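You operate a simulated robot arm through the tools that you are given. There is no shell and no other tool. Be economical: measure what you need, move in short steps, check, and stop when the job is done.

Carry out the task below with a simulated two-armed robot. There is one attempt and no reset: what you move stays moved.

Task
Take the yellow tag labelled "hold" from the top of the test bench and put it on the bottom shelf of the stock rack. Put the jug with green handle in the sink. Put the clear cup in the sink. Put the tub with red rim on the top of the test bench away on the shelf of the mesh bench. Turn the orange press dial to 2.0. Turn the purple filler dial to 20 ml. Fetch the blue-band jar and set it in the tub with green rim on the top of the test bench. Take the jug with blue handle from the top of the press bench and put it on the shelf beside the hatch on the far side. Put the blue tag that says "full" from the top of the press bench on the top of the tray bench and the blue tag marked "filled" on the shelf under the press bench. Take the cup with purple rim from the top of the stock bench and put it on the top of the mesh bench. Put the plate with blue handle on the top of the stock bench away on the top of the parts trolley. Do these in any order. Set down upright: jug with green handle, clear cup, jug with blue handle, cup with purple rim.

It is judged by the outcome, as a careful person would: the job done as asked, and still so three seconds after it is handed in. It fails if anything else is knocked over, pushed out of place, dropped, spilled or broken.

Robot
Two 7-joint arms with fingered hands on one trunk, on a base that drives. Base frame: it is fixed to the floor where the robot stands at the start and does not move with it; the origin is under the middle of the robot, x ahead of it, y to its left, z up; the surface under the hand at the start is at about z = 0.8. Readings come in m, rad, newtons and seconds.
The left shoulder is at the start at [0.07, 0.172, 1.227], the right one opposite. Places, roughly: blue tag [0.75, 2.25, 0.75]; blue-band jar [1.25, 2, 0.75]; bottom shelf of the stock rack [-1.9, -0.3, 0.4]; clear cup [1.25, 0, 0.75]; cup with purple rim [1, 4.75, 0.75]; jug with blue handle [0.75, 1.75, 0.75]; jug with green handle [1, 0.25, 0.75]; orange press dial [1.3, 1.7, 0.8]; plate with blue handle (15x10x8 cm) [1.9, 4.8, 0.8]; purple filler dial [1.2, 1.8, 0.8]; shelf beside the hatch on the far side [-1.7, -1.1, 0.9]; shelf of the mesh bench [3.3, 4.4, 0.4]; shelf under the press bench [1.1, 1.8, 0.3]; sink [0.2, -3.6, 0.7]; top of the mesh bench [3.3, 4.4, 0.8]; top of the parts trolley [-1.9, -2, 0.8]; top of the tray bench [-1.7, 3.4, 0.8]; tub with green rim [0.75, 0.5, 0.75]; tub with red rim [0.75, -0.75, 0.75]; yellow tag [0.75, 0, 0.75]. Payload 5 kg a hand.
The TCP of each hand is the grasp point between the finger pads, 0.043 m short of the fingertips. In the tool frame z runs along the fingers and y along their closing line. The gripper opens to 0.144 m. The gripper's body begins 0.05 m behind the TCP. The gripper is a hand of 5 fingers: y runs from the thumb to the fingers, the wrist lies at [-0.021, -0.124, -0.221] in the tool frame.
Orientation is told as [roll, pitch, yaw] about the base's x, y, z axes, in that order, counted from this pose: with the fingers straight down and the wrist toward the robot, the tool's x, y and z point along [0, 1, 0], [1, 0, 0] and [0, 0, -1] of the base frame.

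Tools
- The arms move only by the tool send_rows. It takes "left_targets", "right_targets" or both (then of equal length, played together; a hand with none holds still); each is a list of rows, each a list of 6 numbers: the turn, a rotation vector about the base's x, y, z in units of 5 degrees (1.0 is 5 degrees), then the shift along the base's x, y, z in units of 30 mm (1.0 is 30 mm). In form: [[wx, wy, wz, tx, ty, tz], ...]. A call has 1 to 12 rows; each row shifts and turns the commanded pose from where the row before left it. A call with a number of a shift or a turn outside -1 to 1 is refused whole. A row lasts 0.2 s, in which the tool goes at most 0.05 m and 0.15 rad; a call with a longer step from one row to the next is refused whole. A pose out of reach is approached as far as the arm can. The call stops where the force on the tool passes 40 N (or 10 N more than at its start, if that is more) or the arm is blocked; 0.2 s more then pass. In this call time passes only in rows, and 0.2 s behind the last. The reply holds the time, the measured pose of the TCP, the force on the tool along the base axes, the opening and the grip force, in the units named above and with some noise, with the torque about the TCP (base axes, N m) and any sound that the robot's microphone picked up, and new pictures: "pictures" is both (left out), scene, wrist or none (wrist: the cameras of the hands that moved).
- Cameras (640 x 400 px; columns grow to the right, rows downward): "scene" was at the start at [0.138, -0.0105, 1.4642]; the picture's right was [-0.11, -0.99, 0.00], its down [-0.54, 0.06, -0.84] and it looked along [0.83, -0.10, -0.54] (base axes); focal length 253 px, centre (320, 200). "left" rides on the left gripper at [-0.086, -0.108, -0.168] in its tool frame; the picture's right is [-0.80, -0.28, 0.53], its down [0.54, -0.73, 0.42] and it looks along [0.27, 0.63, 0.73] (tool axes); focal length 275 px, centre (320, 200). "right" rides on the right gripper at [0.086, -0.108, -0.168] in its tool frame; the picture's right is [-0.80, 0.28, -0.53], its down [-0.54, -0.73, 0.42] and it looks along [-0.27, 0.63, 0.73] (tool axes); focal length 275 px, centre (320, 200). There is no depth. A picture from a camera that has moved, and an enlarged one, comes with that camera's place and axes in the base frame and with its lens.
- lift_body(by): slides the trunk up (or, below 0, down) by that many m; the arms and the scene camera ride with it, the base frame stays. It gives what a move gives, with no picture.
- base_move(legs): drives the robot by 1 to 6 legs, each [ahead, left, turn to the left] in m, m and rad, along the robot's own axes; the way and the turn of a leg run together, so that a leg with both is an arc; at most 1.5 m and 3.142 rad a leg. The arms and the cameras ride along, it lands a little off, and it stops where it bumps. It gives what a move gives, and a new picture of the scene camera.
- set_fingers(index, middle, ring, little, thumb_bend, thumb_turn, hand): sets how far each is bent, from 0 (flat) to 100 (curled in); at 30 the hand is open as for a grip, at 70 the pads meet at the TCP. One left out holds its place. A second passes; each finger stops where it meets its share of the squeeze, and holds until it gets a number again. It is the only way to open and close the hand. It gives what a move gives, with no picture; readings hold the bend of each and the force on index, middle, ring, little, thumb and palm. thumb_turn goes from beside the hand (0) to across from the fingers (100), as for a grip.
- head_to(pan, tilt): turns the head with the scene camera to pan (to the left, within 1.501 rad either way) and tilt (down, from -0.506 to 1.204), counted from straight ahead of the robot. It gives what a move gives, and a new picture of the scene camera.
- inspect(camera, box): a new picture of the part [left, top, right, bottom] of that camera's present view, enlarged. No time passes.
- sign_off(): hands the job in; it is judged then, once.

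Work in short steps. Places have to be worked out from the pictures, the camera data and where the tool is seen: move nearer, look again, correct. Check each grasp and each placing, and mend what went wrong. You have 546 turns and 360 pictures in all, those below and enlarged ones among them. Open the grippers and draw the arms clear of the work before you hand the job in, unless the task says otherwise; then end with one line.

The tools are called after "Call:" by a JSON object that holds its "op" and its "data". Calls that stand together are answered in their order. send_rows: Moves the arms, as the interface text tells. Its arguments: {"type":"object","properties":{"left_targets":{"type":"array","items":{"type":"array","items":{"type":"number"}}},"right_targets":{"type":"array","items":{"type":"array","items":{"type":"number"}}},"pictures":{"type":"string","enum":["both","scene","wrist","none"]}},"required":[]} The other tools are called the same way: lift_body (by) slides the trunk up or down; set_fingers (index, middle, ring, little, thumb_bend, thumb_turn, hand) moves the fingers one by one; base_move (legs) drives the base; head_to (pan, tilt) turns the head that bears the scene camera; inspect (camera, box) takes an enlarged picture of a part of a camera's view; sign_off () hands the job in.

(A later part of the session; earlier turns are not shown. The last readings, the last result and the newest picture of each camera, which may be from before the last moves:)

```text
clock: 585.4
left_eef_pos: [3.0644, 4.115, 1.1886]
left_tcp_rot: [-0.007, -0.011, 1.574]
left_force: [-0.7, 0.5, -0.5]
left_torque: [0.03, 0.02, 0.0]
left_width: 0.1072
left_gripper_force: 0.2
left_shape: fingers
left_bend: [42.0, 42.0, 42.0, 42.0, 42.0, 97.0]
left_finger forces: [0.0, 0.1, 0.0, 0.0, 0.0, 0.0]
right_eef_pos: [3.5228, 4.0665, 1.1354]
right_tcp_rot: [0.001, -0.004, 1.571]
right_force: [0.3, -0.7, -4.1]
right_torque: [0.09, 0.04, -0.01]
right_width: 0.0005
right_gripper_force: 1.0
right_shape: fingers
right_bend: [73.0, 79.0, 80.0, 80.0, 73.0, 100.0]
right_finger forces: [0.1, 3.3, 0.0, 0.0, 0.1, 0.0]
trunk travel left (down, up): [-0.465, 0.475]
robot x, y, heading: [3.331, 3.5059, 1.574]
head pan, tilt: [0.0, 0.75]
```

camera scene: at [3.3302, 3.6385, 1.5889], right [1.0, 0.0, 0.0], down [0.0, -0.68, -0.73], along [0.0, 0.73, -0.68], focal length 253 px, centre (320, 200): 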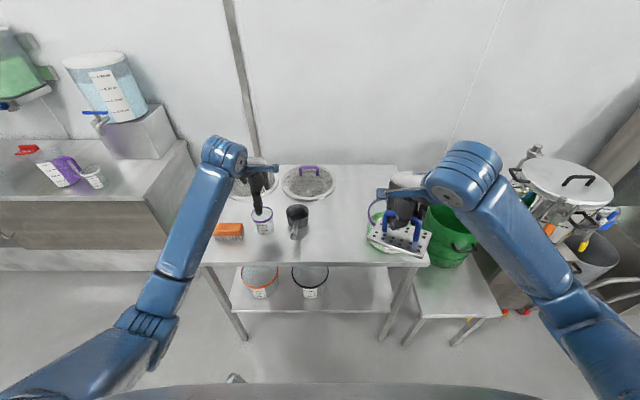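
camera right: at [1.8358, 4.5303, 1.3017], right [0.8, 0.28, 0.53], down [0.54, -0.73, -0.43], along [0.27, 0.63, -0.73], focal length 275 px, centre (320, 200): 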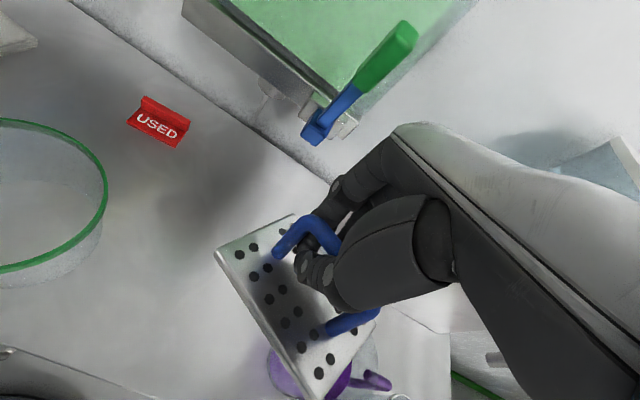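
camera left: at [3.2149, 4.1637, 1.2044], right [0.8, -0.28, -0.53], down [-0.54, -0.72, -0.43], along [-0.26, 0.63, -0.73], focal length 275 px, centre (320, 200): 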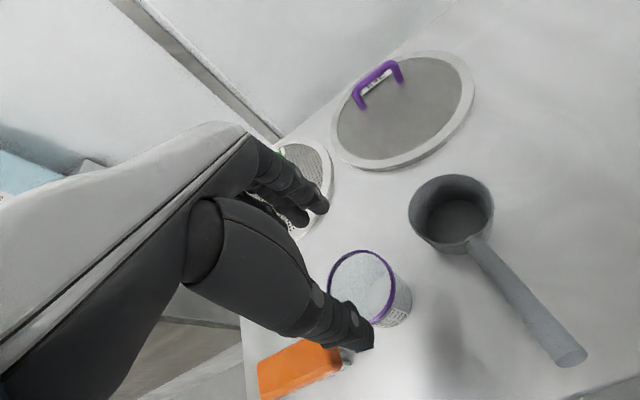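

Now I carry the plate to the parts trolley: west along y≈3.5, then south past the benches.

Call:
{"op": "base_move", "data": {"legs": [[-0.1, 0, 0], [0, 0, 1.57], [1.5, 0, 0], [1.5, 0, 0], [0.28, 0, 0], [0, 0, 1.57]]}}

Call:
{"op": "base_move", "data": {"legs": [[1.5, 0, 0], [1.5, 0, 0], [1.5, 0, 0], [1.0, 0, 0], [0, 0, -1.57]]}}

```text
clock: 609.8
left_eef_pos: [0.3249, 2.7279, 1.1869]
left_tcp_rot: [-0.008, -0.009, -1.575]
left_force: [-0.4, 0.0, -0.1]
left_torque: [0.0, 0.01, 0.03]
left_width: 0.107
left_gripper_force: 0.0
left_shape: fingers
left_bend: [42.0, 42.0, 42.0, 42.0, 42.0, 97.0]
left_finger forces: [0.1, 0.1, 0.0, 0.1, 0.0, 0.0]
right_eef_pos: [-0.1315, 2.7811, 1.1342]
right_tcp_rot: [0.001, -0.004, -1.579]
right_force: [-0.7, 0.2, -2.8]
right_torque: [-0.08, -0.03, -0.02]
right_width: 0.0007
right_gripper_force: 2.0
right_shape: fingers
right_bend: [73.0, 79.0, 80.0, 80.0, 73.0, 100.0]
right_finger forces: [0.0, 3.4, 0.1, 0.0, 0.0, 0.0]
trunk travel left (down, up): [-0.465, 0.475]
robot x, y, heading: [0.0645, 3.34, -1.579]
head pan, tilt: [0.0, 0.75]
camera scene: at [0.0624, 3.2078, 1.589], right [-1.0, 0.01, 0.0], down [0.0, 0.68, -0.73], along [0.0, -0.73, -0.68], focal length 253 px, centre (320, 200)
```

scene: 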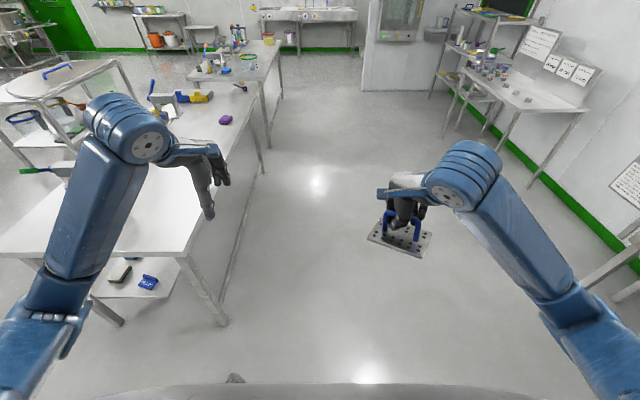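

```text
clock: 639.9
left_eef_pos: [-0.4975, -2.4328, 1.1866]
left_tcp_rot: [-0.009, -0.009, -3.138]
left_force: [-0.6, -0.1, -0.1]
left_torque: [-0.04, -0.03, 0.0]
left_width: 0.1076
left_gripper_force: 0.0
left_shape: fingers
left_bend: [42.0, 42.0, 42.0, 42.0, 42.0, 97.0]
left_finger forces: [0.1, 0.0, 0.0, 0.0, 0.0, 0.1]
right_eef_pos: [-0.4476, -1.9757, 1.1345]
right_tcp_rot: [0.001, -0.004, 3.142]
right_force: [-0.2, -1.3, -3.8]
right_torque: [-0.05, 0.04, -0.03]
right_width: 0.0005
right_gripper_force: 1.6
right_shape: fingers
right_bend: [73.0, 79.0, 80.0, 80.0, 73.0, 100.0]
right_finger forces: [0.1, 3.8, 0.1, 0.0, 0.0, 0.0]
trunk travel left (down, up): [-0.465, 0.475]
robot x, y, heading: [0.1159, -2.1653, -3.133]
head pan, tilt: [0.0, 0.75]
camera scene: at [-0.0208, -2.1673, 1.589], right [0.0, 1.0, 0.0], down [0.68, 0.0, -0.73], along [-0.73, 0.0, -0.68], focal length 253 px, centre (320, 200)
```

scene: 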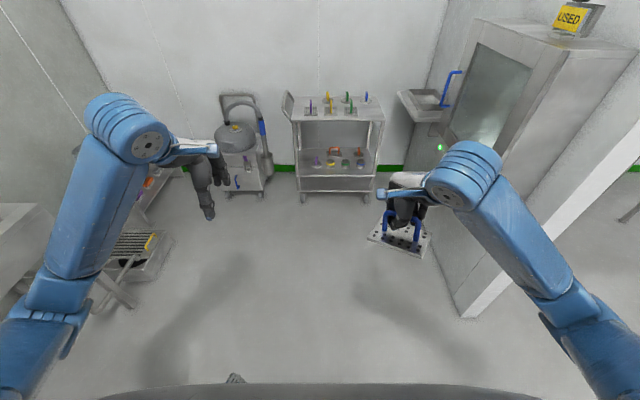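

The parts trolley is straight ahead at ≈[-1.93, -2.03]. I approach and look at its top.

Call:
{"op": "base_move", "data": {"legs": [[1.1, 0, 0]]}}

Call:
{"op": "inspect", "data": {"camera": "scene", "box": [200, 100, 440, 260]}}

```text
clock: 645.5
left_eef_pos: [-1.5914, -2.4443, 1.1865]
left_tcp_rot: [-0.009, -0.007, -3.127]
left_force: [0.0, 0.5, 0.7]
left_torque: [-0.03, 0.02, 0.01]
left_width: 0.1071
left_gripper_force: 0.0
left_shape: fingers
left_bend: [42.0, 42.0, 42.0, 42.0, 42.0, 97.0]
left_finger forces: [0.0, 0.0, 0.2, 0.1, 0.1, 0.0]
right_eef_pos: [-1.5466, -1.9883, 1.1347]
right_tcp_rot: [0.003, -0.004, -3.133]
right_force: [0.8, -0.6, -4.0]
right_torque: [-0.05, 0.04, -0.02]
right_width: 0.0007
right_gripper_force: 2.2
right_shape: fingers
right_bend: [73.0, 79.0, 80.0, 80.0, 73.0, 100.0]
right_finger forces: [0.0, 3.8, 0.0, 0.0, 0.0, 0.0]
trunk travel left (down, up): [-0.465, 0.475]
robot x, y, heading: [-0.9799, -2.1765, -3.13]
head pan, tilt: [0.0, 0.75]
camera scene: at [-1.1166, -2.1758, 1.589], right [-0.01, 1.0, 0.0], down [0.68, 0.01, -0.73], along [-0.73, -0.01, -0.68], focal length 253 px, centre (320, 200)
```

scene: 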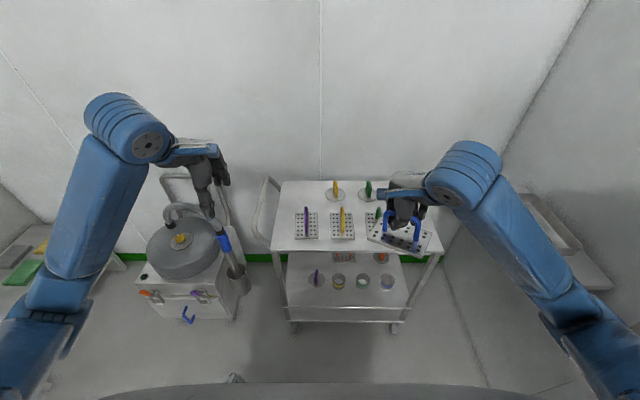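

```text
2.50 times, centred on (320, 180) of scene
camera zoom: at [-1.1166, -2.1758, 1.589], right [-0.01, 1.0, 0.0], down [0.68, 0.01, -0.73], along [-0.73, -0.01, -0.68], focal length 633 px, centre (320, 250)
```

zoom: 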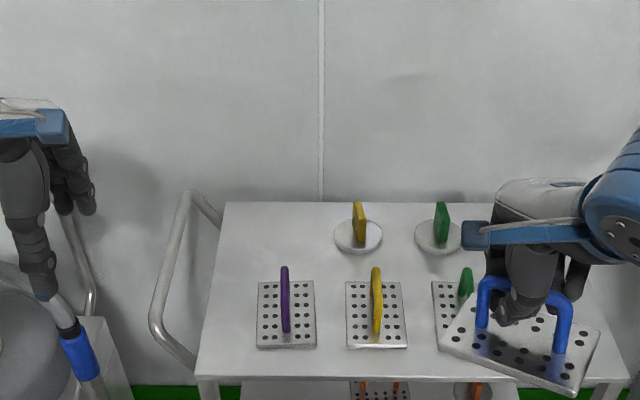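

The trolley top has a free strip on its right, y≈-1.90..-1.72. I'll set the plate there with its handle pointing away from me, so I rotate the hand +90° while moving over.

Call:
{"op": "send_rows", "data": {"right_targets": [[0, 0, 1, -0.4, 0.3, 0], [0, 0, 1, -0.4, 0.3, 0], [0, 0, 1, -0.4, 0.3, 0], [0, 0, 1, -0.4, 0.3, 0], [0, 0, 1, -0.5, 0.3, 0], [0, 0, 1, -0.5, 0.3, 0], [0, 0, 1, -0.5, 0.3, 0], [0, 0, 1, -0.5, 0.3, 0], [0, 0, 1, -0.5, 0.3, 0], [0, 0, 1, -0.5, 0.3, 0], [0, 0, 1, -0.5, 0.3, 0], [0, 0, 1, -0.5, 0.3, 0]], "pictures": "none"}}

Call:
{"op": "send_rows", "data": {"right_targets": [[0, 0, 1, -0.6, 0.4, 0], [0, 0, 1, -0.6, 0.4, 0], [0, 0, 1, -0.6, 0.4, 0], [0, 0, 1, -0.6, 0.4, 0], [0, 0, 1, -0.6, 0.4, 0], [0, 0, 1, -0.4, 0.4, 0]]}}

```text
clock: 648.3
left_eef_pos: [-1.5804, -2.4631, 1.1843]
left_tcp_rot: [-0.006, -0.003, -3.08]
left_force: [2.2, -0.7, -0.1]
left_torque: [0.04, 0.12, 0.0]
left_width: 0.1072
left_gripper_force: 0.1
left_shape: fingers
left_bend: [42.0, 42.0, 42.0, 42.0, 42.0, 97.0]
left_finger forces: [0.0, 0.0, 0.0, 0.0, 0.1, 0.1]
right_eef_pos: [-1.7308, -1.9103, 1.129]
right_tcp_rot: [0.011, -0.008, -2.024]
right_force: [0.9, -1.6, -3.0]
right_torque: [0.08, 0.08, -0.01]
right_width: 0.0005
right_gripper_force: 2.1
right_shape: fingers
right_bend: [73.0, 79.0, 80.0, 80.0, 73.0, 100.0]
right_finger forces: [0.0, 3.9, 0.1, 0.0, 0.0, 0.1]
trunk travel left (down, up): [-0.465, 0.475]
robot x, y, heading: [-0.984, -2.1622, -3.081]
head pan, tilt: [0.0, 0.75]
stopped in row 12 (right hand): the arm was blocked; the commanded pose is now the measured one
```

```text
clock: 649.7
left_eef_pos: [-1.5774, -2.458, 1.1865]
left_tcp_rot: [-0.01, -0.008, -3.085]
left_force: [0.0, -0.1, 0.0]
left_torque: [-0.01, 0.01, 0.02]
left_width: 0.1073
left_gripper_force: 0.0
left_shape: fingers
left_bend: [42.0, 42.0, 42.0, 42.0, 42.0, 97.0]
left_finger forces: [0.1, 0.0, 0.0, 0.0, 0.0, 0.1]
right_eef_pos: [-1.8272, -1.8292, 1.1333]
right_tcp_rot: [0.005, -0.003, -1.514]
right_force: [-0.1, -0.3, -3.2]
right_torque: [-0.06, -0.1, -0.02]
right_width: 0.0004
right_gripper_force: 2.0
right_shape: fingers
right_bend: [73.0, 79.0, 80.0, 80.0, 73.0, 100.0]
right_finger forces: [0.0, 3.9, 0.1, 0.0, 0.0, 0.0]
trunk travel left (down, up): [-0.465, 0.475]
robot x, y, heading: [-0.9803, -2.1626, -3.084]
head pan, tilt: [0.0, 0.75]
camera scene: at [-1.1158, -2.1684, 1.5888], right [-0.05, 1.0, 0.0], down [0.68, 0.04, -0.73], along [-0.73, -0.04, -0.68], focal length 253 px, centre (320, 200)
camera right: at [-1.7468, -1.7142, 1.3003], right [-0.78, -0.33, 0.53], down [-0.58, 0.69, -0.43], along [-0.23, -0.64, -0.73], focal length 275 px, centre (320, 200)
```

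scene: 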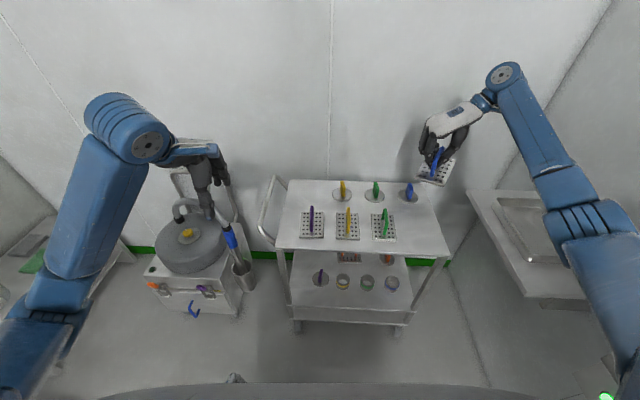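
right: 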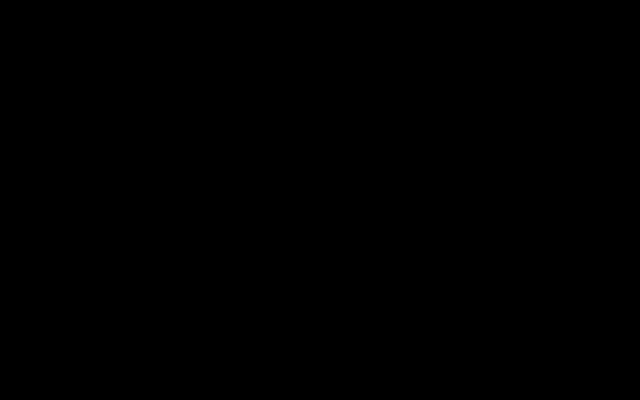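

The right arm brushed something at its side and the base turned slightly; the hand is in place though. I zoom in to judge the plate against the free spot.

Call:
{"op": "inspect", "data": {"camera": "scene", "box": [340, 120, 500, 270]}}

```text
2.67 times, centred on (420, 195) of scene
camera zoom: at [-1.1158, -2.1684, 1.5888], right [-0.05, 1.0, 0.0], down [0.68, 0.04, -0.73], along [-0.73, -0.04, -0.68], focal length 675 px, centre (53, 213)
```

zoom: 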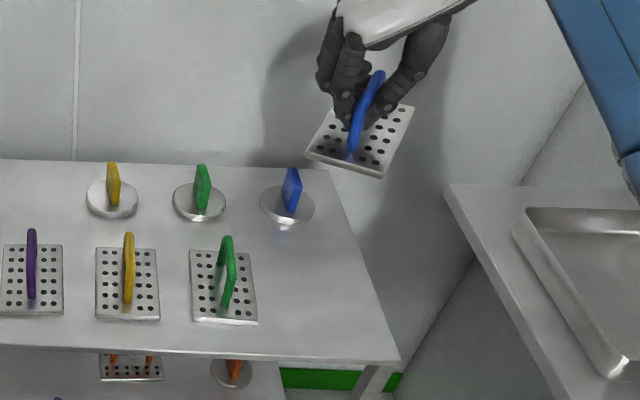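

The plate hangs nearly square over the spot. I shift 2 cm and lower toward the surface.

Call:
{"op": "send_rows", "data": {"right_targets": [[0, 0, 0.5, 0.2, 0.35, -0.7], [0, 0, 0.5, 0.2, 0.35, -0.9], [0, 0, 0, 0, 0, -0.9], [0, 0, 0, 0, 0, -0.9], [0, 0, 0, 0, 0, -0.9], [0, 0, 0, 0, 0, -0.9], [0, 0, 0, 0, 0, -0.9]], "pictures": "none"}}

Call:
{"op": "inspect", "data": {"camera": "scene", "box": [340, 140, 500, 290]}}

```text
clock: 651.3
left_eef_pos: [-1.5777, -2.4583, 1.1856]
left_tcp_rot: [-0.007, -0.009, -3.086]
left_force: [-0.4, -0.4, 0.5]
left_torque: [0.02, -0.04, -0.04]
left_width: 0.1072
left_gripper_force: 0.1
left_shape: fingers
left_bend: [42.0, 42.0, 42.0, 42.0, 42.0, 97.0]
left_finger forces: [0.0, 0.1, 0.0, 0.1, 0.0, 0.0]
right_eef_pos: [-1.8137, -1.8056, 0.9493]
right_tcp_rot: [0.006, -0.005, -1.428]
right_force: [-0.7, -0.1, -3.0]
right_torque: [-0.02, -0.05, -0.03]
right_width: 0.0005
right_gripper_force: 2.2
right_shape: fingers
right_bend: [73.0, 79.0, 80.0, 80.0, 73.0, 100.0]
right_finger forces: [0.0, 3.9, 0.0, 0.1, 0.0, 0.1]
trunk travel left (down, up): [-0.465, 0.475]
robot x, y, heading: [-0.9828, -2.1598, -3.088]
head pan, tilt: [0.0, 0.75]
```

```text
2.67 times, centred on (420, 215) of scene
camera zoom: at [-1.1155, -2.1677, 1.5889], right [-0.05, 1.0, 0.0], down [0.68, 0.04, -0.73], along [-0.73, -0.04, -0.68], focal length 675 px, centre (53, 160)
```

zoom: 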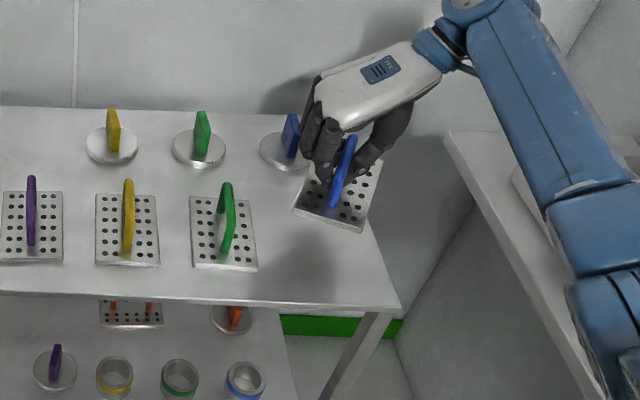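

The plate is ≈27° off and slightly too far right. I rotate the hand further and shift 2.5 cm left.

Call:
{"op": "send_rows", "data": {"right_targets": [[0, 0, 1, 0, -0.2, 0], [0, 0, 1, 0, -0.2, 0], [0, 0, 1, 0.1, -0.2, 0], [0, 0, 1, 0.1, -0.1, 0], [0, 0, 1, 0.1, -0.1, 0]], "pictures": "none"}}

Call:
{"op": "inspect", "data": {"camera": "scene", "box": [340, 140, 500, 290]}}

```text
clock: 652.5
left_eef_pos: [-1.5773, -2.459, 1.1861]
left_tcp_rot: [-0.009, -0.009, -3.085]
left_force: [0.0, -0.3, -0.3]
left_torque: [0.03, 0.0, -0.01]
left_width: 0.1073
left_gripper_force: 0.0
left_shape: fingers
left_bend: [42.0, 42.0, 42.0, 42.0, 42.0, 97.0]
left_finger forces: [0.0, 0.0, 0.0, 0.0, 0.0, 0.0]
right_eef_pos: [-1.8047, -1.8316, 0.95]
right_tcp_rot: [0.006, -0.006, -0.991]
right_force: [-0.6, -0.7, -3.9]
right_torque: [-0.01, -0.09, 0.0]
right_width: 0.0005
right_gripper_force: 2.1
right_shape: fingers
right_bend: [73.0, 79.0, 80.0, 80.0, 73.0, 100.0]
right_finger forces: [0.0, 3.9, 0.0, 0.0, 0.0, 0.0]
trunk travel left (down, up): [-0.465, 0.475]
robot x, y, heading: [-0.9793, -2.1604, -3.091]
head pan, tilt: [0.0, 0.75]
```

```text
2.67 times, centred on (420, 215) of scene
camera zoom: at [-1.1148, -2.1686, 1.5889], right [-0.05, 1.0, 0.0], down [0.68, 0.04, -0.73], along [-0.73, -0.04, -0.68], focal length 675 px, centre (53, 160)
```

zoom: 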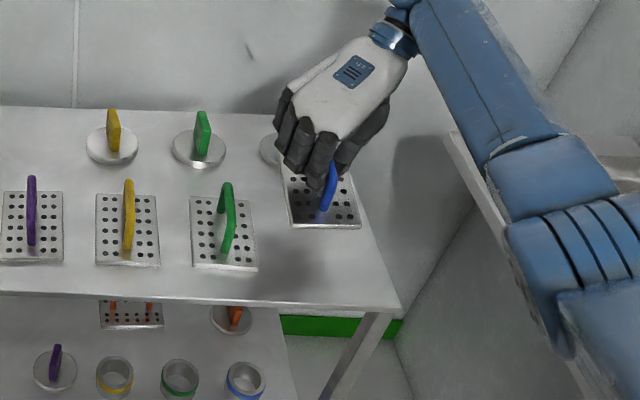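

Now square, between the green plate and the trolley's edge. I lower to contact.

Call:
{"op": "send_rows", "data": {"right_targets": [[0, 0, 0, 0, 0, -0.6], [0, 0, 0, 0, 0, -0.4], [0, 0, 0, 0, 0, -0.3], [0, 0, 0, 0, 0, -0.3], [0, 0, 0, 0, 0, -0.3]], "pictures": "none"}}

```text
clock: 653.7
left_eef_pos: [-1.5763, -2.4589, 1.1851]
left_tcp_rot: [-0.007, -0.009, -3.085]
left_force: [-0.3, -0.5, 0.3]
left_torque: [0.02, -0.01, 0.02]
left_width: 0.1074
left_gripper_force: 0.1
left_shape: fingers
left_bend: [42.0, 42.0, 42.0, 42.0, 42.0, 97.0]
left_finger forces: [0.1, 0.0, 0.0, 0.0, 0.1, 0.0]
right_eef_pos: [-1.8044, -1.832, 0.8915]
right_tcp_rot: [0.003, -0.007, -0.99]
right_force: [0.1, 0.1, -3.8]
right_torque: [-0.02, -0.06, 0.0]
right_width: 0.0007
right_gripper_force: 1.7
right_shape: fingers
right_bend: [73.0, 79.0, 80.0, 80.0, 73.0, 100.0]
right_finger forces: [0.1, 3.9, 0.0, 0.1, 0.1, 0.0]
trunk travel left (down, up): [-0.465, 0.475]
robot x, y, heading: [-0.9802, -2.1587, -3.088]
head pan, tilt: [0.0, 0.75]
```

Call:
{"op": "send_rows", "data": {"right_targets": [[0, 0, 0, 0, 0, -0.25], [0, 0, 0, 0, 0, -0.2], [0, 0, 0, 0, 0, -0.2]], "pictures": "none"}}

```text
clock: 654.5
left_eef_pos: [-1.577, -2.4585, 1.1864]
left_tcp_rot: [-0.009, -0.009, -3.086]
left_force: [-0.2, 0.1, -0.2]
left_torque: [-0.02, 0.02, 0.02]
left_width: 0.1073
left_gripper_force: 0.1
left_shape: fingers
left_bend: [42.0, 42.0, 42.0, 42.0, 42.0, 97.0]
left_finger forces: [0.1, 0.0, 0.0, 0.0, 0.0, 0.0]
right_eef_pos: [-1.8055, -1.8307, 0.8732]
right_tcp_rot: [0.005, -0.006, -0.991]
right_force: [-1.2, 0.4, -0.9]
right_torque: [-0.06, -0.1, 0.0]
right_width: 0.0006
right_gripper_force: 2.4
right_shape: fingers
right_bend: [73.0, 79.0, 80.0, 80.0, 73.0, 100.0]
right_finger forces: [0.0, 3.3, 0.0, 0.0, 1.9, 0.0]
trunk travel left (down, up): [-0.465, 0.475]
robot x, y, heading: [-0.9797, -2.1613, -3.092]
head pan, tilt: [0.0, 0.75]
```

The plate rests on the trolley. I open the hand and lift off.

Call:
{"op": "set_fingers", "data": {"hand": "right", "index": 40, "middle": 40, "ring": 40, "little": 40, "thumb_bend": 40, "thumb_turn": 98}}

Call:
{"op": "send_rows", "data": {"right_targets": [[0, 0, 0, 0, 0, 0.5], [0, 0, 0, 0, 0, 0.9], [0, 0, 0, 0, 0, 0.9], [0, 0, 0, 0, 0, 0.9], [0, 0, 0, 0, 0, 0.9], [0, 0, 0, 0, 0, 0.9]], "pictures": "scene"}}

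```text
clock: 655.5
left_eef_pos: [-1.5764, -2.4581, 1.1872]
left_tcp_rot: [-0.009, -0.008, -3.085]
left_force: [0.3, 0.0, 0.3]
left_torque: [0.0, 0.0, 0.02]
left_width: 0.1072
left_gripper_force: 0.1
left_shape: fingers
left_bend: [42.0, 42.0, 42.0, 42.0, 42.0, 97.0]
left_finger forces: [0.0, 0.0, 0.1, 0.0, 0.1, 0.0]
right_eef_pos: [-1.8045, -1.8328, 0.8744]
right_tcp_rot: [0.005, -0.005, -0.992]
right_force: [-0.1, -0.1, 0.3]
right_torque: [-0.01, 0.01, 0.02]
right_width: 0.114
right_gripper_force: 0.0
right_shape: fingers
right_bend: [40.0, 40.0, 40.0, 40.0, 40.0, 97.0]
right_finger forces: [0.1, 0.0, 0.0, 0.1, 0.0, 0.0]
trunk travel left (down, up): [-0.465, 0.475]
robot x, y, heading: [-0.9808, -2.1608, -3.085]
head pan, tilt: [0.0, 0.75]
```

```text
clock: 656.9
left_eef_pos: [-1.5758, -2.4602, 1.1864]
left_tcp_rot: [-0.01, -0.008, -3.086]
left_force: [-0.4, 0.4, 0.0]
left_torque: [0.04, 0.04, 0.0]
left_width: 0.1074
left_gripper_force: 0.0
left_shape: fingers
left_bend: [42.0, 42.0, 42.0, 42.0, 42.0, 97.0]
left_finger forces: [0.0, 0.1, 0.0, 0.1, 0.0, 0.0]
right_eef_pos: [-1.8025, -1.8322, 1.0231]
right_tcp_rot: [0.005, -0.006, -0.991]
right_force: [0.3, -0.5, -0.9]
right_torque: [0.0, 0.01, 0.03]
right_width: 0.1143
right_gripper_force: 0.1
right_shape: fingers
right_bend: [40.0, 40.0, 40.0, 40.0, 40.0, 97.0]
right_finger forces: [0.0, 0.0, 0.1, 0.1, 0.0, 0.0]
trunk travel left (down, up): [-0.465, 0.475]
robot x, y, heading: [-0.9816, -2.1621, -3.086]
head pan, tilt: [0.0, 0.75]
camera scene: at [-1.1134, -2.1685, 1.589], right [-0.05, 1.0, 0.0], down [0.68, 0.04, -0.73], along [-0.73, -0.04, -0.68], focal length 253 px, centre (320, 200)
```

scene: 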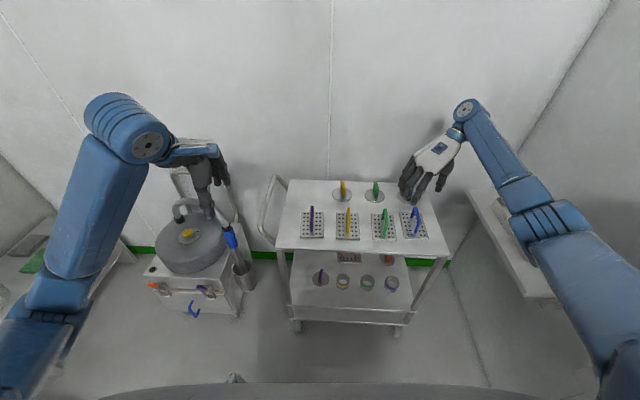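

The plate is neatly on the trolley. I withdraw the right hand, undoing its yaw, then back out.

Call:
{"op": "send_rows", "data": {"right_targets": [[0, 0, 0, 0, 0, 0.9], [0, 0, 0, 0, 0, 0.9], [0, 0, -1, 0.2, -0.2, 0.9], [0, 0, -1, 0.3, -0.2, 0.9], [0, 0, -1, 0.3, -0.3, 0.5], [0, 0, -1, 0.3, -0.3, 0], [0, 0, -1, 0.3, -0.3, 0], [0, 0, -1, 0.3, -0.3, 0], [0, 0, -1, 0.3, -0.3, 0], [0, 0, -1, 0.3, -0.3, 0], [0, 0, -1, 0.3, -0.3, 0], [0, 0, -1, 0.3, -0.3, 0]], "pictures": "none"}}

Call:
{"op": "send_rows", "data": {"right_targets": [[0, 0, -1, 0.4, -0.3, 0], [0, 0, -1, 0.4, -0.3, 0], [0, 0, -1, 0.4, -0.3, 0], [0, 0, -1, 0.4, -0.3, 0], [0, 0, -1, 0.4, -0.3, 0], [0, 0, -1, 0.4, -0.2, 0], [0, 0, -1, 0.4, 0, 0], [0, 0, -1, 0.4, 0, 0], [0, 0, -1, 0.4, 0, 0], [0, 0, -1, 0.4, 0, 0], [0, 0, -1, 0.3, 0, 0], [0, 0, -1, 0.3, 0, 0]], "pictures": "none"}}

Call:
{"op": "base_move", "data": {"legs": [[-1.0, 0.06, -0.055], [0, 0, 3.14]]}}

```text
clock: 659.5
left_eef_pos: [-1.5767, -2.4584, 1.1878]
left_tcp_rot: [-0.009, -0.008, -3.085]
left_force: [0.0, -0.4, -0.6]
left_torque: [-0.03, -0.03, -0.03]
left_width: 0.1075
left_gripper_force: 0.2
left_shape: fingers
left_bend: [42.0, 42.0, 42.0, 42.0, 42.0, 97.0]
left_finger forces: [0.1, 0.0, 0.0, 0.0, 0.0, 0.0]
right_eef_pos: [-1.7162, -1.9166, 1.1472]
right_tcp_rot: [0.004, -0.005, -1.864]
right_force: [-0.8, -0.3, 0.6]
right_torque: [-0.03, 0.02, 0.0]
right_width: 0.1144
right_gripper_force: 0.1
right_shape: fingers
right_bend: [40.0, 40.0, 40.0, 40.0, 40.0, 97.0]
right_finger forces: [0.1, 0.1, 0.1, 0.0, 0.0, 0.1]
trunk travel left (down, up): [-0.465, 0.475]
robot x, y, heading: [-0.9777, -2.1624, -3.086]
head pan, tilt: [0.0, 0.75]
```

```text
clock: 662.3
left_eef_pos: [-1.5772, -2.4866, 1.1832]
left_tcp_rot: [-0.012, -0.007, -3.043]
left_force: [1.8, 0.7, 0.5]
left_torque: [-0.08, 0.11, 0.02]
left_width: 0.1074
left_gripper_force: 0.2
left_shape: fingers
left_bend: [42.0, 42.0, 42.0, 42.0, 42.0, 97.0]
left_finger forces: [0.1, 0.1, 0.0, 0.0, 0.0, 0.0]
right_eef_pos: [-1.6013, -1.9979, 1.1471]
right_tcp_rot: [0.003, -0.005, -2.867]
right_force: [0.8, 0.7, 1.2]
right_torque: [-0.03, 0.02, 0.0]
right_width: 0.1145
right_gripper_force: 0.0
right_shape: fingers
right_bend: [40.0, 40.0, 40.0, 40.0, 40.0, 97.0]
right_finger forces: [0.0, 0.0, 0.0, 0.0, 0.0, 0.1]
trunk travel left (down, up): [-0.465, 0.475]
robot x, y, heading: [-0.9891, -2.1583, -3.045]
head pan, tilt: [0.0, 0.75]
stopped in row 12 (right hand): the arm was blocked; the commanded pose is now the measured one
```

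```text
clock: 663.3
left_eef_pos: [-1.5634, -2.4891, 1.1853]
left_tcp_rot: [-0.009, -0.008, -3.03]
left_force: [0.5, 0.4, 0.5]
left_torque: [0.0, 0.08, 0.04]
left_width: 0.1072
left_gripper_force: 0.1
left_shape: fingers
left_bend: [42.0, 42.0, 42.0, 42.0, 42.0, 97.0]
left_finger forces: [0.0, 0.1, 0.1, 0.0, 0.0, 0.0]
right_eef_pos: [-1.5951, -2.0026, 1.1488]
right_tcp_rot: [0.003, -0.008, -2.852]
right_force: [0.8, -0.9, 0.2]
right_torque: [0.01, 0.07, 0.01]
right_width: 0.1145
right_gripper_force: 0.1
right_shape: fingers
right_bend: [40.0, 40.0, 40.0, 40.0, 40.0, 97.0]
right_finger forces: [0.0, 0.1, 0.0, 0.0, 0.1, 0.0]
trunk travel left (down, up): [-0.465, 0.475]
robot x, y, heading: [-0.9819, -2.1522, -3.028]
head pan, tilt: [0.0, 0.75]
stopped in leg 1: the robot was blocked; the commanded pose is now the measured one
camera scene: at [-1.1192, -2.1745, 1.5887], right [-0.11, 0.99, 0.0], down [0.68, 0.08, -0.73], along [-0.73, -0.08, -0.68], focal length 253 px, centre (320, 200)
```

scene: 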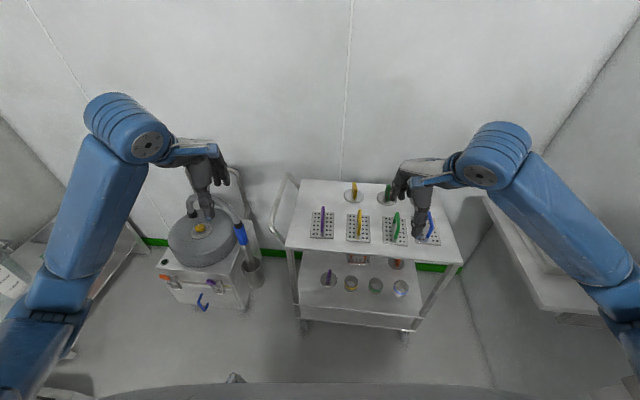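

The right elbow is against the hatch housing. I sidestep left first, then back out.

Call:
{"op": "base_move", "data": {"legs": [[0.0, 0.18, 0], [-1.0, 0.05, 0]]}}

```text
clock: 669.6
left_eef_pos: [-0.536, -2.6063, 1.1856]
left_tcp_rot: [-0.009, -0.008, -3.032]
left_force: [0.8, -0.4, 0.1]
left_torque: [-0.01, 0.0, 0.02]
left_width: 0.1072
left_gripper_force: 0.2
left_shape: fingers
left_bend: [42.0, 42.0, 42.0, 42.0, 42.0, 97.0]
left_finger forces: [0.0, 0.1, 0.0, 0.0, 0.0, 0.0]
right_eef_pos: [-0.5647, -2.1169, 1.1497]
right_tcp_rot: [0.005, -0.009, -2.859]
right_force: [-0.4, 0.0, 0.7]
right_torque: [0.0, 0.0, 0.05]
right_width: 0.1144
right_gripper_force: 0.1
right_shape: fingers
right_bend: [40.0, 40.0, 40.0, 40.0, 40.0, 97.0]
right_finger forces: [0.1, 0.0, 0.0, 0.0, 0.1, 0.0]
trunk travel left (down, up): [-0.465, 0.475]
robot x, y, heading: [0.0438, -2.2759, -3.031]
head pan, tilt: [0.0, 0.75]
camera scene: at [-0.0891, -2.2915, 1.5889], right [-0.11, 0.99, 0.0], down [0.68, 0.07, -0.73], along [-0.73, -0.08, -0.68], focal length 253 px, centre (320, 200)
```

scene: 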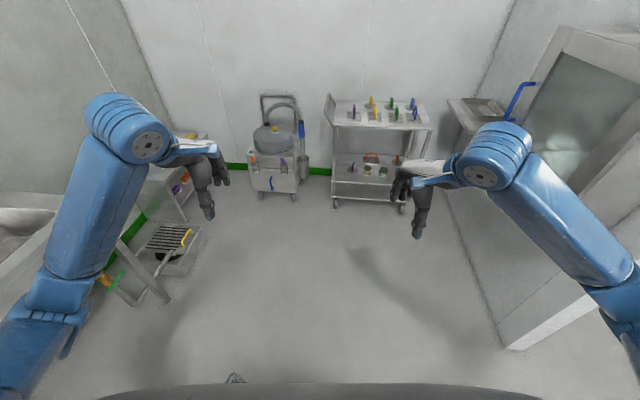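

All clear. Now the red-rim tub: I turn to face the test bench and strafe to it.

Call:
{"op": "base_move", "data": {"legs": [[0, 0, 3.03], [-0.05, 1.45, 0], [0, 0.1, 0]]}}

Call:
{"op": "inspect", "data": {"camera": "scene", "box": [240, 180, 440, 320]}}

```text
clock: 684.7
left_eef_pos: [0.6152, -0.4577, 1.186]
left_tcp_rot: [-0.008, -0.007, -0.001]
left_force: [-0.2, 0.8, 0.3]
left_torque: [-0.02, 0.03, 0.02]
left_width: 0.1075
left_gripper_force: 0.2
left_shape: fingers
left_bend: [42.0, 42.0, 42.0, 42.0, 42.0, 97.0]
left_finger forces: [0.0, 0.0, 0.0, 0.0, 0.0, 0.0]
right_eef_pos: [0.5913, -0.9465, 1.1484]
right_tcp_rot: [0.005, -0.009, 0.177]
right_force: [0.8, -0.1, 0.6]
right_torque: [-0.02, -0.01, -0.01]
right_width: 0.1145
right_gripper_force: 0.0
right_shape: fingers
right_bend: [40.0, 40.0, 40.0, 40.0, 40.0, 97.0]
right_finger forces: [0.1, 0.0, 0.0, 0.1, 0.0, 0.1]
trunk travel left (down, up): [-0.465, 0.475]
robot x, y, heading: [0.0045, -0.722, 0.001]
head pan, tilt: [0.0, 0.75]
camera scene: at [0.1342, -0.7216, 1.589], right [0.0, -1.0, 0.0], down [-0.68, 0.0, -0.73], along [0.73, 0.0, -0.68], focal length 253 px, centre (320, 200)
```

scene: 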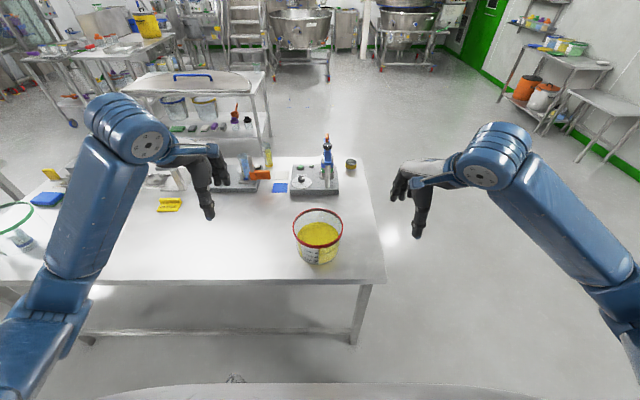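

```text
2.86 times, centred on (340, 250) of scene
camera zoom: at [0.1342, -0.7216, 1.589], right [0.0, -1.0, 0.0], down [-0.68, 0.0, -0.73], along [0.73, 0.0, -0.68], focal length 723 px, centre (263, 57)
```

zoom: 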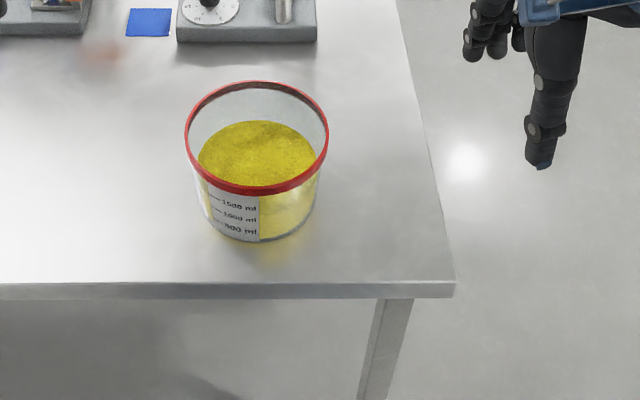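

Rim Ø≈0.176 centred at [0.707, -0.714], z 0.925; powder about 6 cm below the rim. I'll pinch the rim with both hands at the near-left and near-right, hands tilted 45°. First the orientations.

Call:
{"op": "send_rows", "data": {"left_targets": [[0, 0, -1, 0.13, -0.4, -0.32], [0, 0, -1, 0.13, -0.4, -0.32], [0, 0, -1, 0.13, -0.4, -0.32], [0, 0, -1, 0.13, -0.4, -0.32], [0, 0, -1, 0.13, -0.4, -0.32], [0, 0, -1, 0.13, -0.4, -0.32], [0, 0, -1, 0.13, -0.4, -0.32], [0, 0, -1, 0.13, -0.4, -0.32], [0, 0, -1, 0.13, -0.4, -0.32], [0, 0, -1, 0.13, -0.4, -0.32], [0, 0, -1, 0.13, -0.4, -0.32], [0, 0, -1, 0.13, -0.4, -0.32]], "right_targets": [[0, 0, 0.83, 0.2, 0.32, -0.22], [0, 0, 0.83, 0.2, 0.32, -0.22], [0, 0, 0.83, 0.2, 0.32, -0.22], [0, 0, 0.83, 0.2, 0.32, -0.22], [0, 0, 0.83, 0.2, 0.32, -0.22], [0, 0, 0.83, 0.2, 0.32, -0.22], [0, 0, 0.83, 0.2, 0.32, -0.22], [0, 0, 0.83, 0.2, 0.32, -0.22], [0, 0, 0.83, 0.2, 0.32, -0.22], [0, 0, 0.83, 0.2, 0.32, -0.22], [0, 0, 0.83, 0.2, 0.32, -0.22], [0, 0, 0.83, 0.2, 0.32, -0.22]], "pictures": "none"}}

Call:
{"op": "send_rows", "data": {"left_targets": [[0.5, -0.87, 0, 0, 0, 0], [0.5, -0.87, 0, 0, 0, 0], [0.5, -0.87, 0, 0, 0, 0], [0.5, -0.87, 0, 0, 0, 0], [0.5, -0.87, 0, 0, 0, 0], [0.5, -0.87, 0, 0, 0, 0], [0.5, -0.87, 0, 0, 0, 0], [0.5, -0.87, 0, 0, 0, 0], [0.5, -0.87, 0, 0, 0, 0]], "right_targets": [[-0.5, -0.87, 0, 0, 0, 0], [-0.5, -0.87, 0, 0, 0, 0], [-0.5, -0.87, 0, 0, 0, 0], [-0.5, -0.87, 0, 0, 0, 0], [-0.5, -0.87, 0, 0, 0, 0], [-0.5, -0.87, 0, 0, 0, 0], [-0.5, -0.87, 0, 0, 0, 0], [-0.5, -0.87, 0, 0, 0, 0], [-0.5, -0.87, 0, 0, 0, 0]], "pictures": "both"}}

```text
clock: 687.3
left_eef_pos: [0.663, -0.6021, 1.0703]
left_tcp_rot: [-0.008, -0.009, -1.05]
left_force: [0.0, 0.3, -0.1]
left_torque: [-0.01, 0.03, -0.02]
left_width: 0.1074
left_gripper_force: 0.1
left_shape: fingers
left_bend: [42.0, 42.0, 42.0, 42.0, 42.0, 97.0]
left_finger forces: [0.0, 0.0, 0.1, 0.0, 0.1, 0.0]
right_eef_pos: [0.6633, -0.8323, 1.0689]
right_tcp_rot: [0.005, -0.011, 1.044]
right_force: [-0.2, -0.3, 0.1]
right_torque: [0.02, 0.04, 0.0]
right_width: 0.1146
right_gripper_force: 0.0
right_shape: fingers
right_bend: [40.0, 40.0, 40.0, 40.0, 40.0, 97.0]
right_finger forces: [0.0, 0.0, 0.0, 0.1, 0.1, 0.1]
trunk travel left (down, up): [-0.465, 0.475]
robot x, y, heading: [0.0026, -0.7243, 0.0]
head pan, tilt: [0.0, 0.75]
```

```text
clock: 689.3
left_eef_pos: [0.661, -0.6013, 1.0706]
left_tcp_rot: [0.78, -0.006, -1.055]
left_force: [0.1, 0.5, 0.3]
left_torque: [-0.05, 0.01, 0.05]
left_width: 0.1072
left_gripper_force: 0.1
left_shape: fingers
left_bend: [42.0, 42.0, 42.0, 42.0, 42.0, 97.0]
left_finger forces: [0.1, 0.0, 0.0, 0.0, 0.0, 0.1]
right_eef_pos: [0.662, -0.8315, 1.0705]
right_tcp_rot: [-0.785, -0.01, 1.053]
right_force: [-0.1, 0.2, 0.4]
right_torque: [0.02, -0.03, 0.0]
right_width: 0.1145
right_gripper_force: 0.0
right_shape: fingers
right_bend: [40.0, 40.0, 40.0, 40.0, 40.0, 97.0]
right_finger forces: [0.0, 0.0, 0.1, 0.1, 0.0, 0.0]
trunk travel left (down, up): [-0.465, 0.475]
robot x, y, heading: [0.0009, -0.7185, 0.001]
head pan, tilt: [0.0, 0.75]
camera scene: at [0.1336, -0.7211, 1.5891], right [0.0, -1.0, 0.0], down [-0.68, 0.0, -0.73], along [0.73, 0.0, -0.68], focal length 253 px, centre (320, 200)
camera right: at [0.4527, -0.8364, 1.1268], right [0.3, 0.15, 0.94], down [0.23, -0.97, 0.08], along [0.93, 0.2, -0.32], focal length 275 px, centre (320, 200)
camera left: at [0.453, -0.5947, 1.1295], right [-0.3, 0.15, -0.94], down [0.24, 0.97, 0.08], along [0.92, -0.2, -0.33], focal length 275 px, centre (320, 200)
```

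scene: 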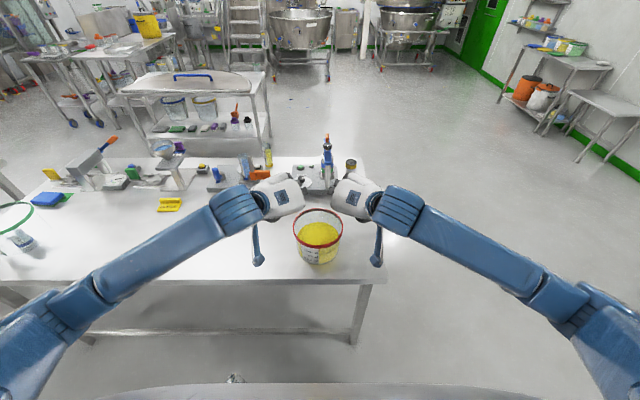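
right: 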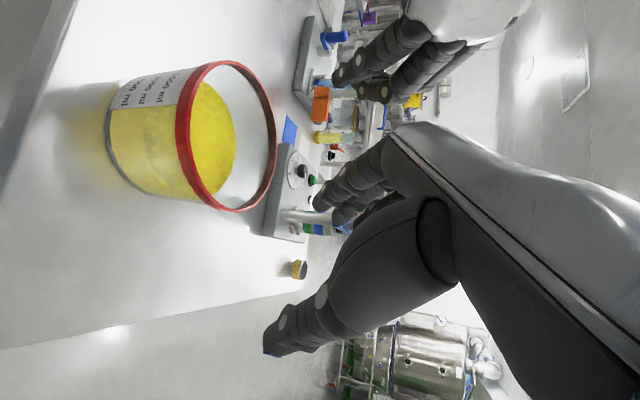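
left: 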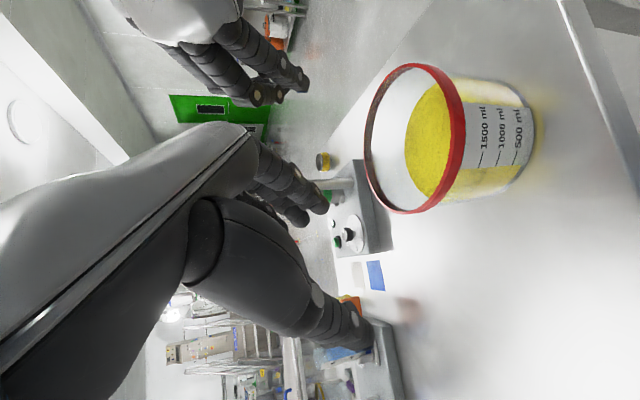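

Hands are in the planned attitude. I move both over the rim points and descend to just above.

Call:
{"op": "send_rows", "data": {"left_targets": [[0, 0, 0, 0, -0.4, -0.7], [0, 0, 0, 0.1, -0.4, -0.7], [0, 0, 0, 0, -0.4, -0.7], [0, 0, 0, 0, 0, -0.8], [0, 0, 0, 0, 0, -0.8], [0, 0, 0, 0, 0, -0.7]], "right_targets": [[0, 0, 0, 0, 0.45, -0.7], [0, 0, 0, 0.1, 0.45, -0.7], [0, 0, 0, 0, 0.45, -0.7], [0, 0, 0, 0, 0, -0.8], [0, 0, 0, 0, 0, -0.8], [0, 0, 0, 0, 0, -0.7]], "pictures": "wrist"}}

Call:
{"op": "inspect", "data": {"camera": "scene", "box": [240, 180, 400, 290]}}

```text
clock: 690.3
left_eef_pos: [0.6674, -0.632, 0.9939]
left_tcp_rot: [0.784, -0.003, -1.043]
left_force: [0.4, 6.1, 0.4]
left_torque: [-0.13, 0.05, 0.26]
left_width: 0.1072
left_gripper_force: 0.0
left_shape: fingers
left_bend: [42.0, 44.0, 42.0, 42.0, 42.0, 97.0]
left_finger forces: [0.0, 0.0, 0.0, 0.0, 0.0, 0.0]
right_eef_pos: [0.6679, -0.7973, 0.9915]
right_tcp_rot: [-0.786, -0.005, 1.039]
right_force: [-0.7, -6.2, 0.0]
right_torque: [0.23, -0.06, -0.2]
right_width: 0.1147
right_gripper_force: 0.0
right_shape: fingers
right_bend: [40.0, 42.0, 40.0, 40.0, 40.0, 97.0]
right_finger forces: [0.0, 0.0, 0.0, 0.0, 0.0, 0.0]
trunk travel left (down, up): [-0.465, 0.475]
robot x, y, heading: [0.0054, -0.7241, -0.002]
head pan, tilt: [0.0, 0.75]
stopped in row 4 (left hand): the force on the tool passed its limit at 43 N (the readings are from after the stop); the commanded pose is now the measured one
camera right: at [0.4583, -0.7997, 1.0483], right [0.3, 0.15, 0.94], down [0.22, -0.97, 0.08], along [0.93, 0.18, -0.32], focal length 275 px, centre (320, 200)
camera left: at [0.4594, -0.6271, 1.051], right [-0.3, 0.15, -0.94], down [0.23, 0.97, 0.08], along [0.93, -0.19, -0.33], focal length 275 px, centre (320, 200)
```

right: 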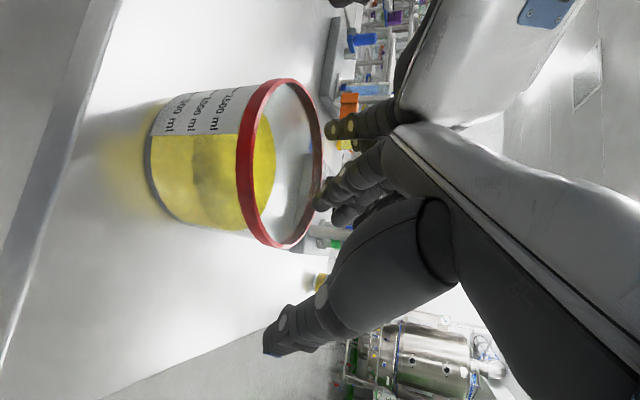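
left: 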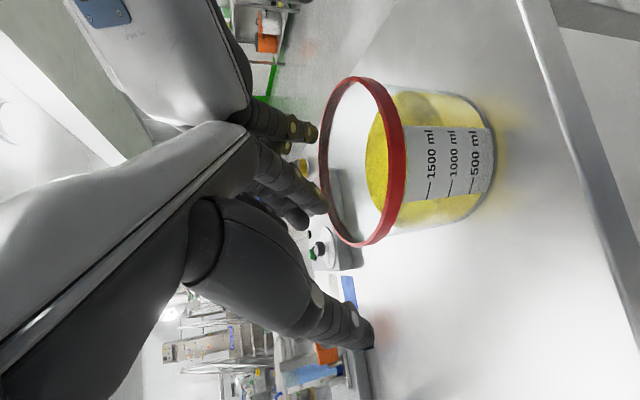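

```text
3.64 times, centred on (320, 235) of scene
camera zoom: at [0.1341, -0.7213, 1.5891], right [0.0, -1.0, 0.0], down [-0.68, 0.0, -0.73], along [0.73, 0.0, -0.68], focal length 920 px, centre (320, 73)
```

zoom: 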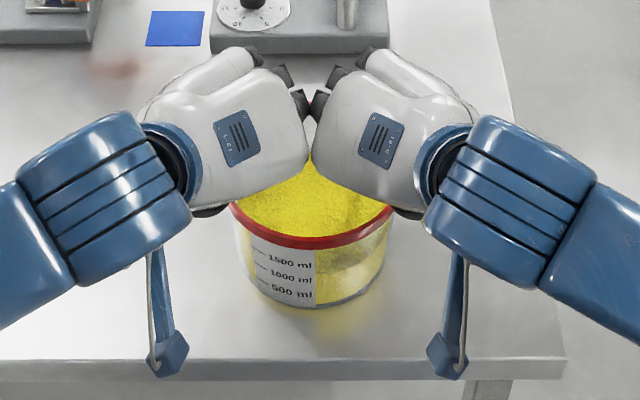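

The two hands' knuckles collide above such a small tub, so that plan fails. Better: a horizontal one-handed power grip around the tub's body with the right hand, fingers pointing forward (also low enough for the shelf). I move the hands apart and reorient the right one.

Call:
{"op": "send_rows", "data": {"left_targets": [[0, 0, 0, 0, 0.6, 0.5], [0, 0, 0, 0, 0.9, 0.9], [0, 0, 0, 0, 0.9, 0.9], [0, 0, 0, -0.3, 0.9, 0.9], [0, 0, 0, -0.3, 0.9, 0.5], [0, 0, 0, -0.3, 0.9, 0], [0, 0, 0, -0.3, 0.9, 0], [0, 0, 0, -0.3, 0.9, 0], [0, 0, 0, -0.3, 0.9, 0]], "right_targets": [[0, 0, 0, 0, -0.6, 0.5], [0, 0, 0, 0, -0.8, 0.9], [0, 0, 0, 0, -0.8, 0.9], [0, 0, 1, -0.5, -0.5, 0.5], [0, 0, 1, -0.9, 0, 0], [0, 0, 1, -0.9, 0, 0], [0, 0, 1, -0.9, 0, 0], [0, 0, 1, -0.9, 0, 0], [0, 0, 1, -0.9, 0, 0]], "pictures": "none"}}

Call:
{"op": "send_rows", "data": {"right_targets": [[0, -1, 0, 0, 0, -0.3], [0, -1, 0, 0, 0, -0.3], [0, -1, 0, 0, 0, -0.3], [0, -1, 0, 0, 0, -0.3], [0, -1, 0, 0, 0, -0.3], [0, -1, 0, 0, 0, -0.3], [0, -1, 0, 0, 0, -0.3], [0, -1, 0, 0, 0, -0.3]], "pictures": "scene"}}

```text
clock: 692.3
left_eef_pos: [0.6123, -0.3981, 1.1042]
left_tcp_rot: [0.785, -0.001, -1.048]
left_force: [-0.2, -0.1, 0.3]
left_torque: [0.0, -0.01, 0.0]
left_width: 0.1072
left_gripper_force: 0.1
left_shape: fingers
left_bend: [42.0, 42.0, 42.0, 42.0, 42.0, 97.0]
left_finger forces: [0.1, 0.0, 0.0, 0.0, 0.1, 0.1]
right_eef_pos: [0.5338, -0.878, 1.0681]
right_tcp_rot: [-0.787, -0.005, 1.568]
right_force: [-0.5, -0.3, -0.4]
right_torque: [0.02, -0.02, 0.01]
right_width: 0.1146
right_gripper_force: 0.0
right_shape: fingers
right_bend: [40.0, 40.0, 40.0, 40.0, 40.0, 97.0]
right_finger forces: [0.0, 0.1, 0.0, 0.0, 0.1, 0.1]
right hand out of reach, approached as far as the arm can: row 8, 9
trunk travel left (down, up): [-0.465, 0.475]
robot x, y, heading: [-0.0009, -0.7185, -0.006]
head pan, tilt: [0.0, 0.75]
```

```text
clock: 694.1
left_eef_pos: [0.6125, -0.3968, 1.1044]
left_tcp_rot: [0.786, -0.001, -1.045]
left_force: [-0.6, 0.3, 0.1]
left_torque: [0.03, -0.01, -0.05]
left_width: 0.1074
left_gripper_force: 0.0
left_shape: fingers
left_bend: [42.0, 42.0, 42.0, 42.0, 42.0, 97.0]
left_finger forces: [0.0, 0.1, 0.1, 0.1, 0.0, 0.0]
right_eef_pos: [0.5396, -0.8789, 0.9932]
right_tcp_rot: [-1.486, -0.005, 1.569]
right_force: [0.4, 0.0, -0.2]
right_torque: [0.01, 0.02, 0.01]
right_width: 0.1145
right_gripper_force: 0.0
right_shape: fingers
right_bend: [40.0, 40.0, 40.0, 40.0, 40.0, 97.0]
right_finger forces: [0.1, 0.1, 0.1, 0.0, 0.1, 0.0]
right hand out of reach, approached as far as the arm can: row 1
trunk travel left (down, up): [-0.465, 0.475]
robot x, y, heading: [-0.0002, -0.7193, -0.001]
head pan, tilt: [0.0, 0.75]
camera scene: at [0.1332, -0.7207, 1.5892], right [0.0, -1.0, 0.0], down [-0.68, 0.0, -0.73], along [0.73, 0.0, -0.68], focal length 253 px, centre (320, 200)
```

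scene: 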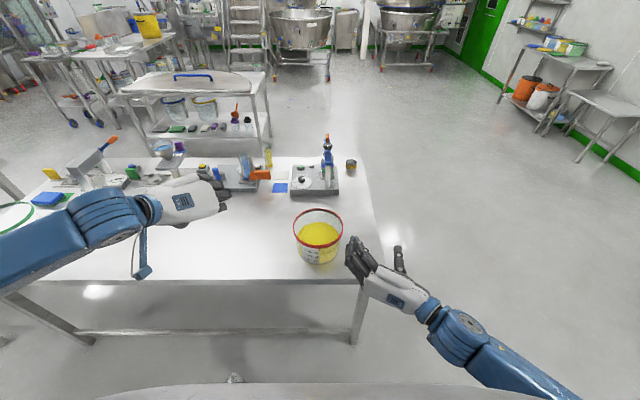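

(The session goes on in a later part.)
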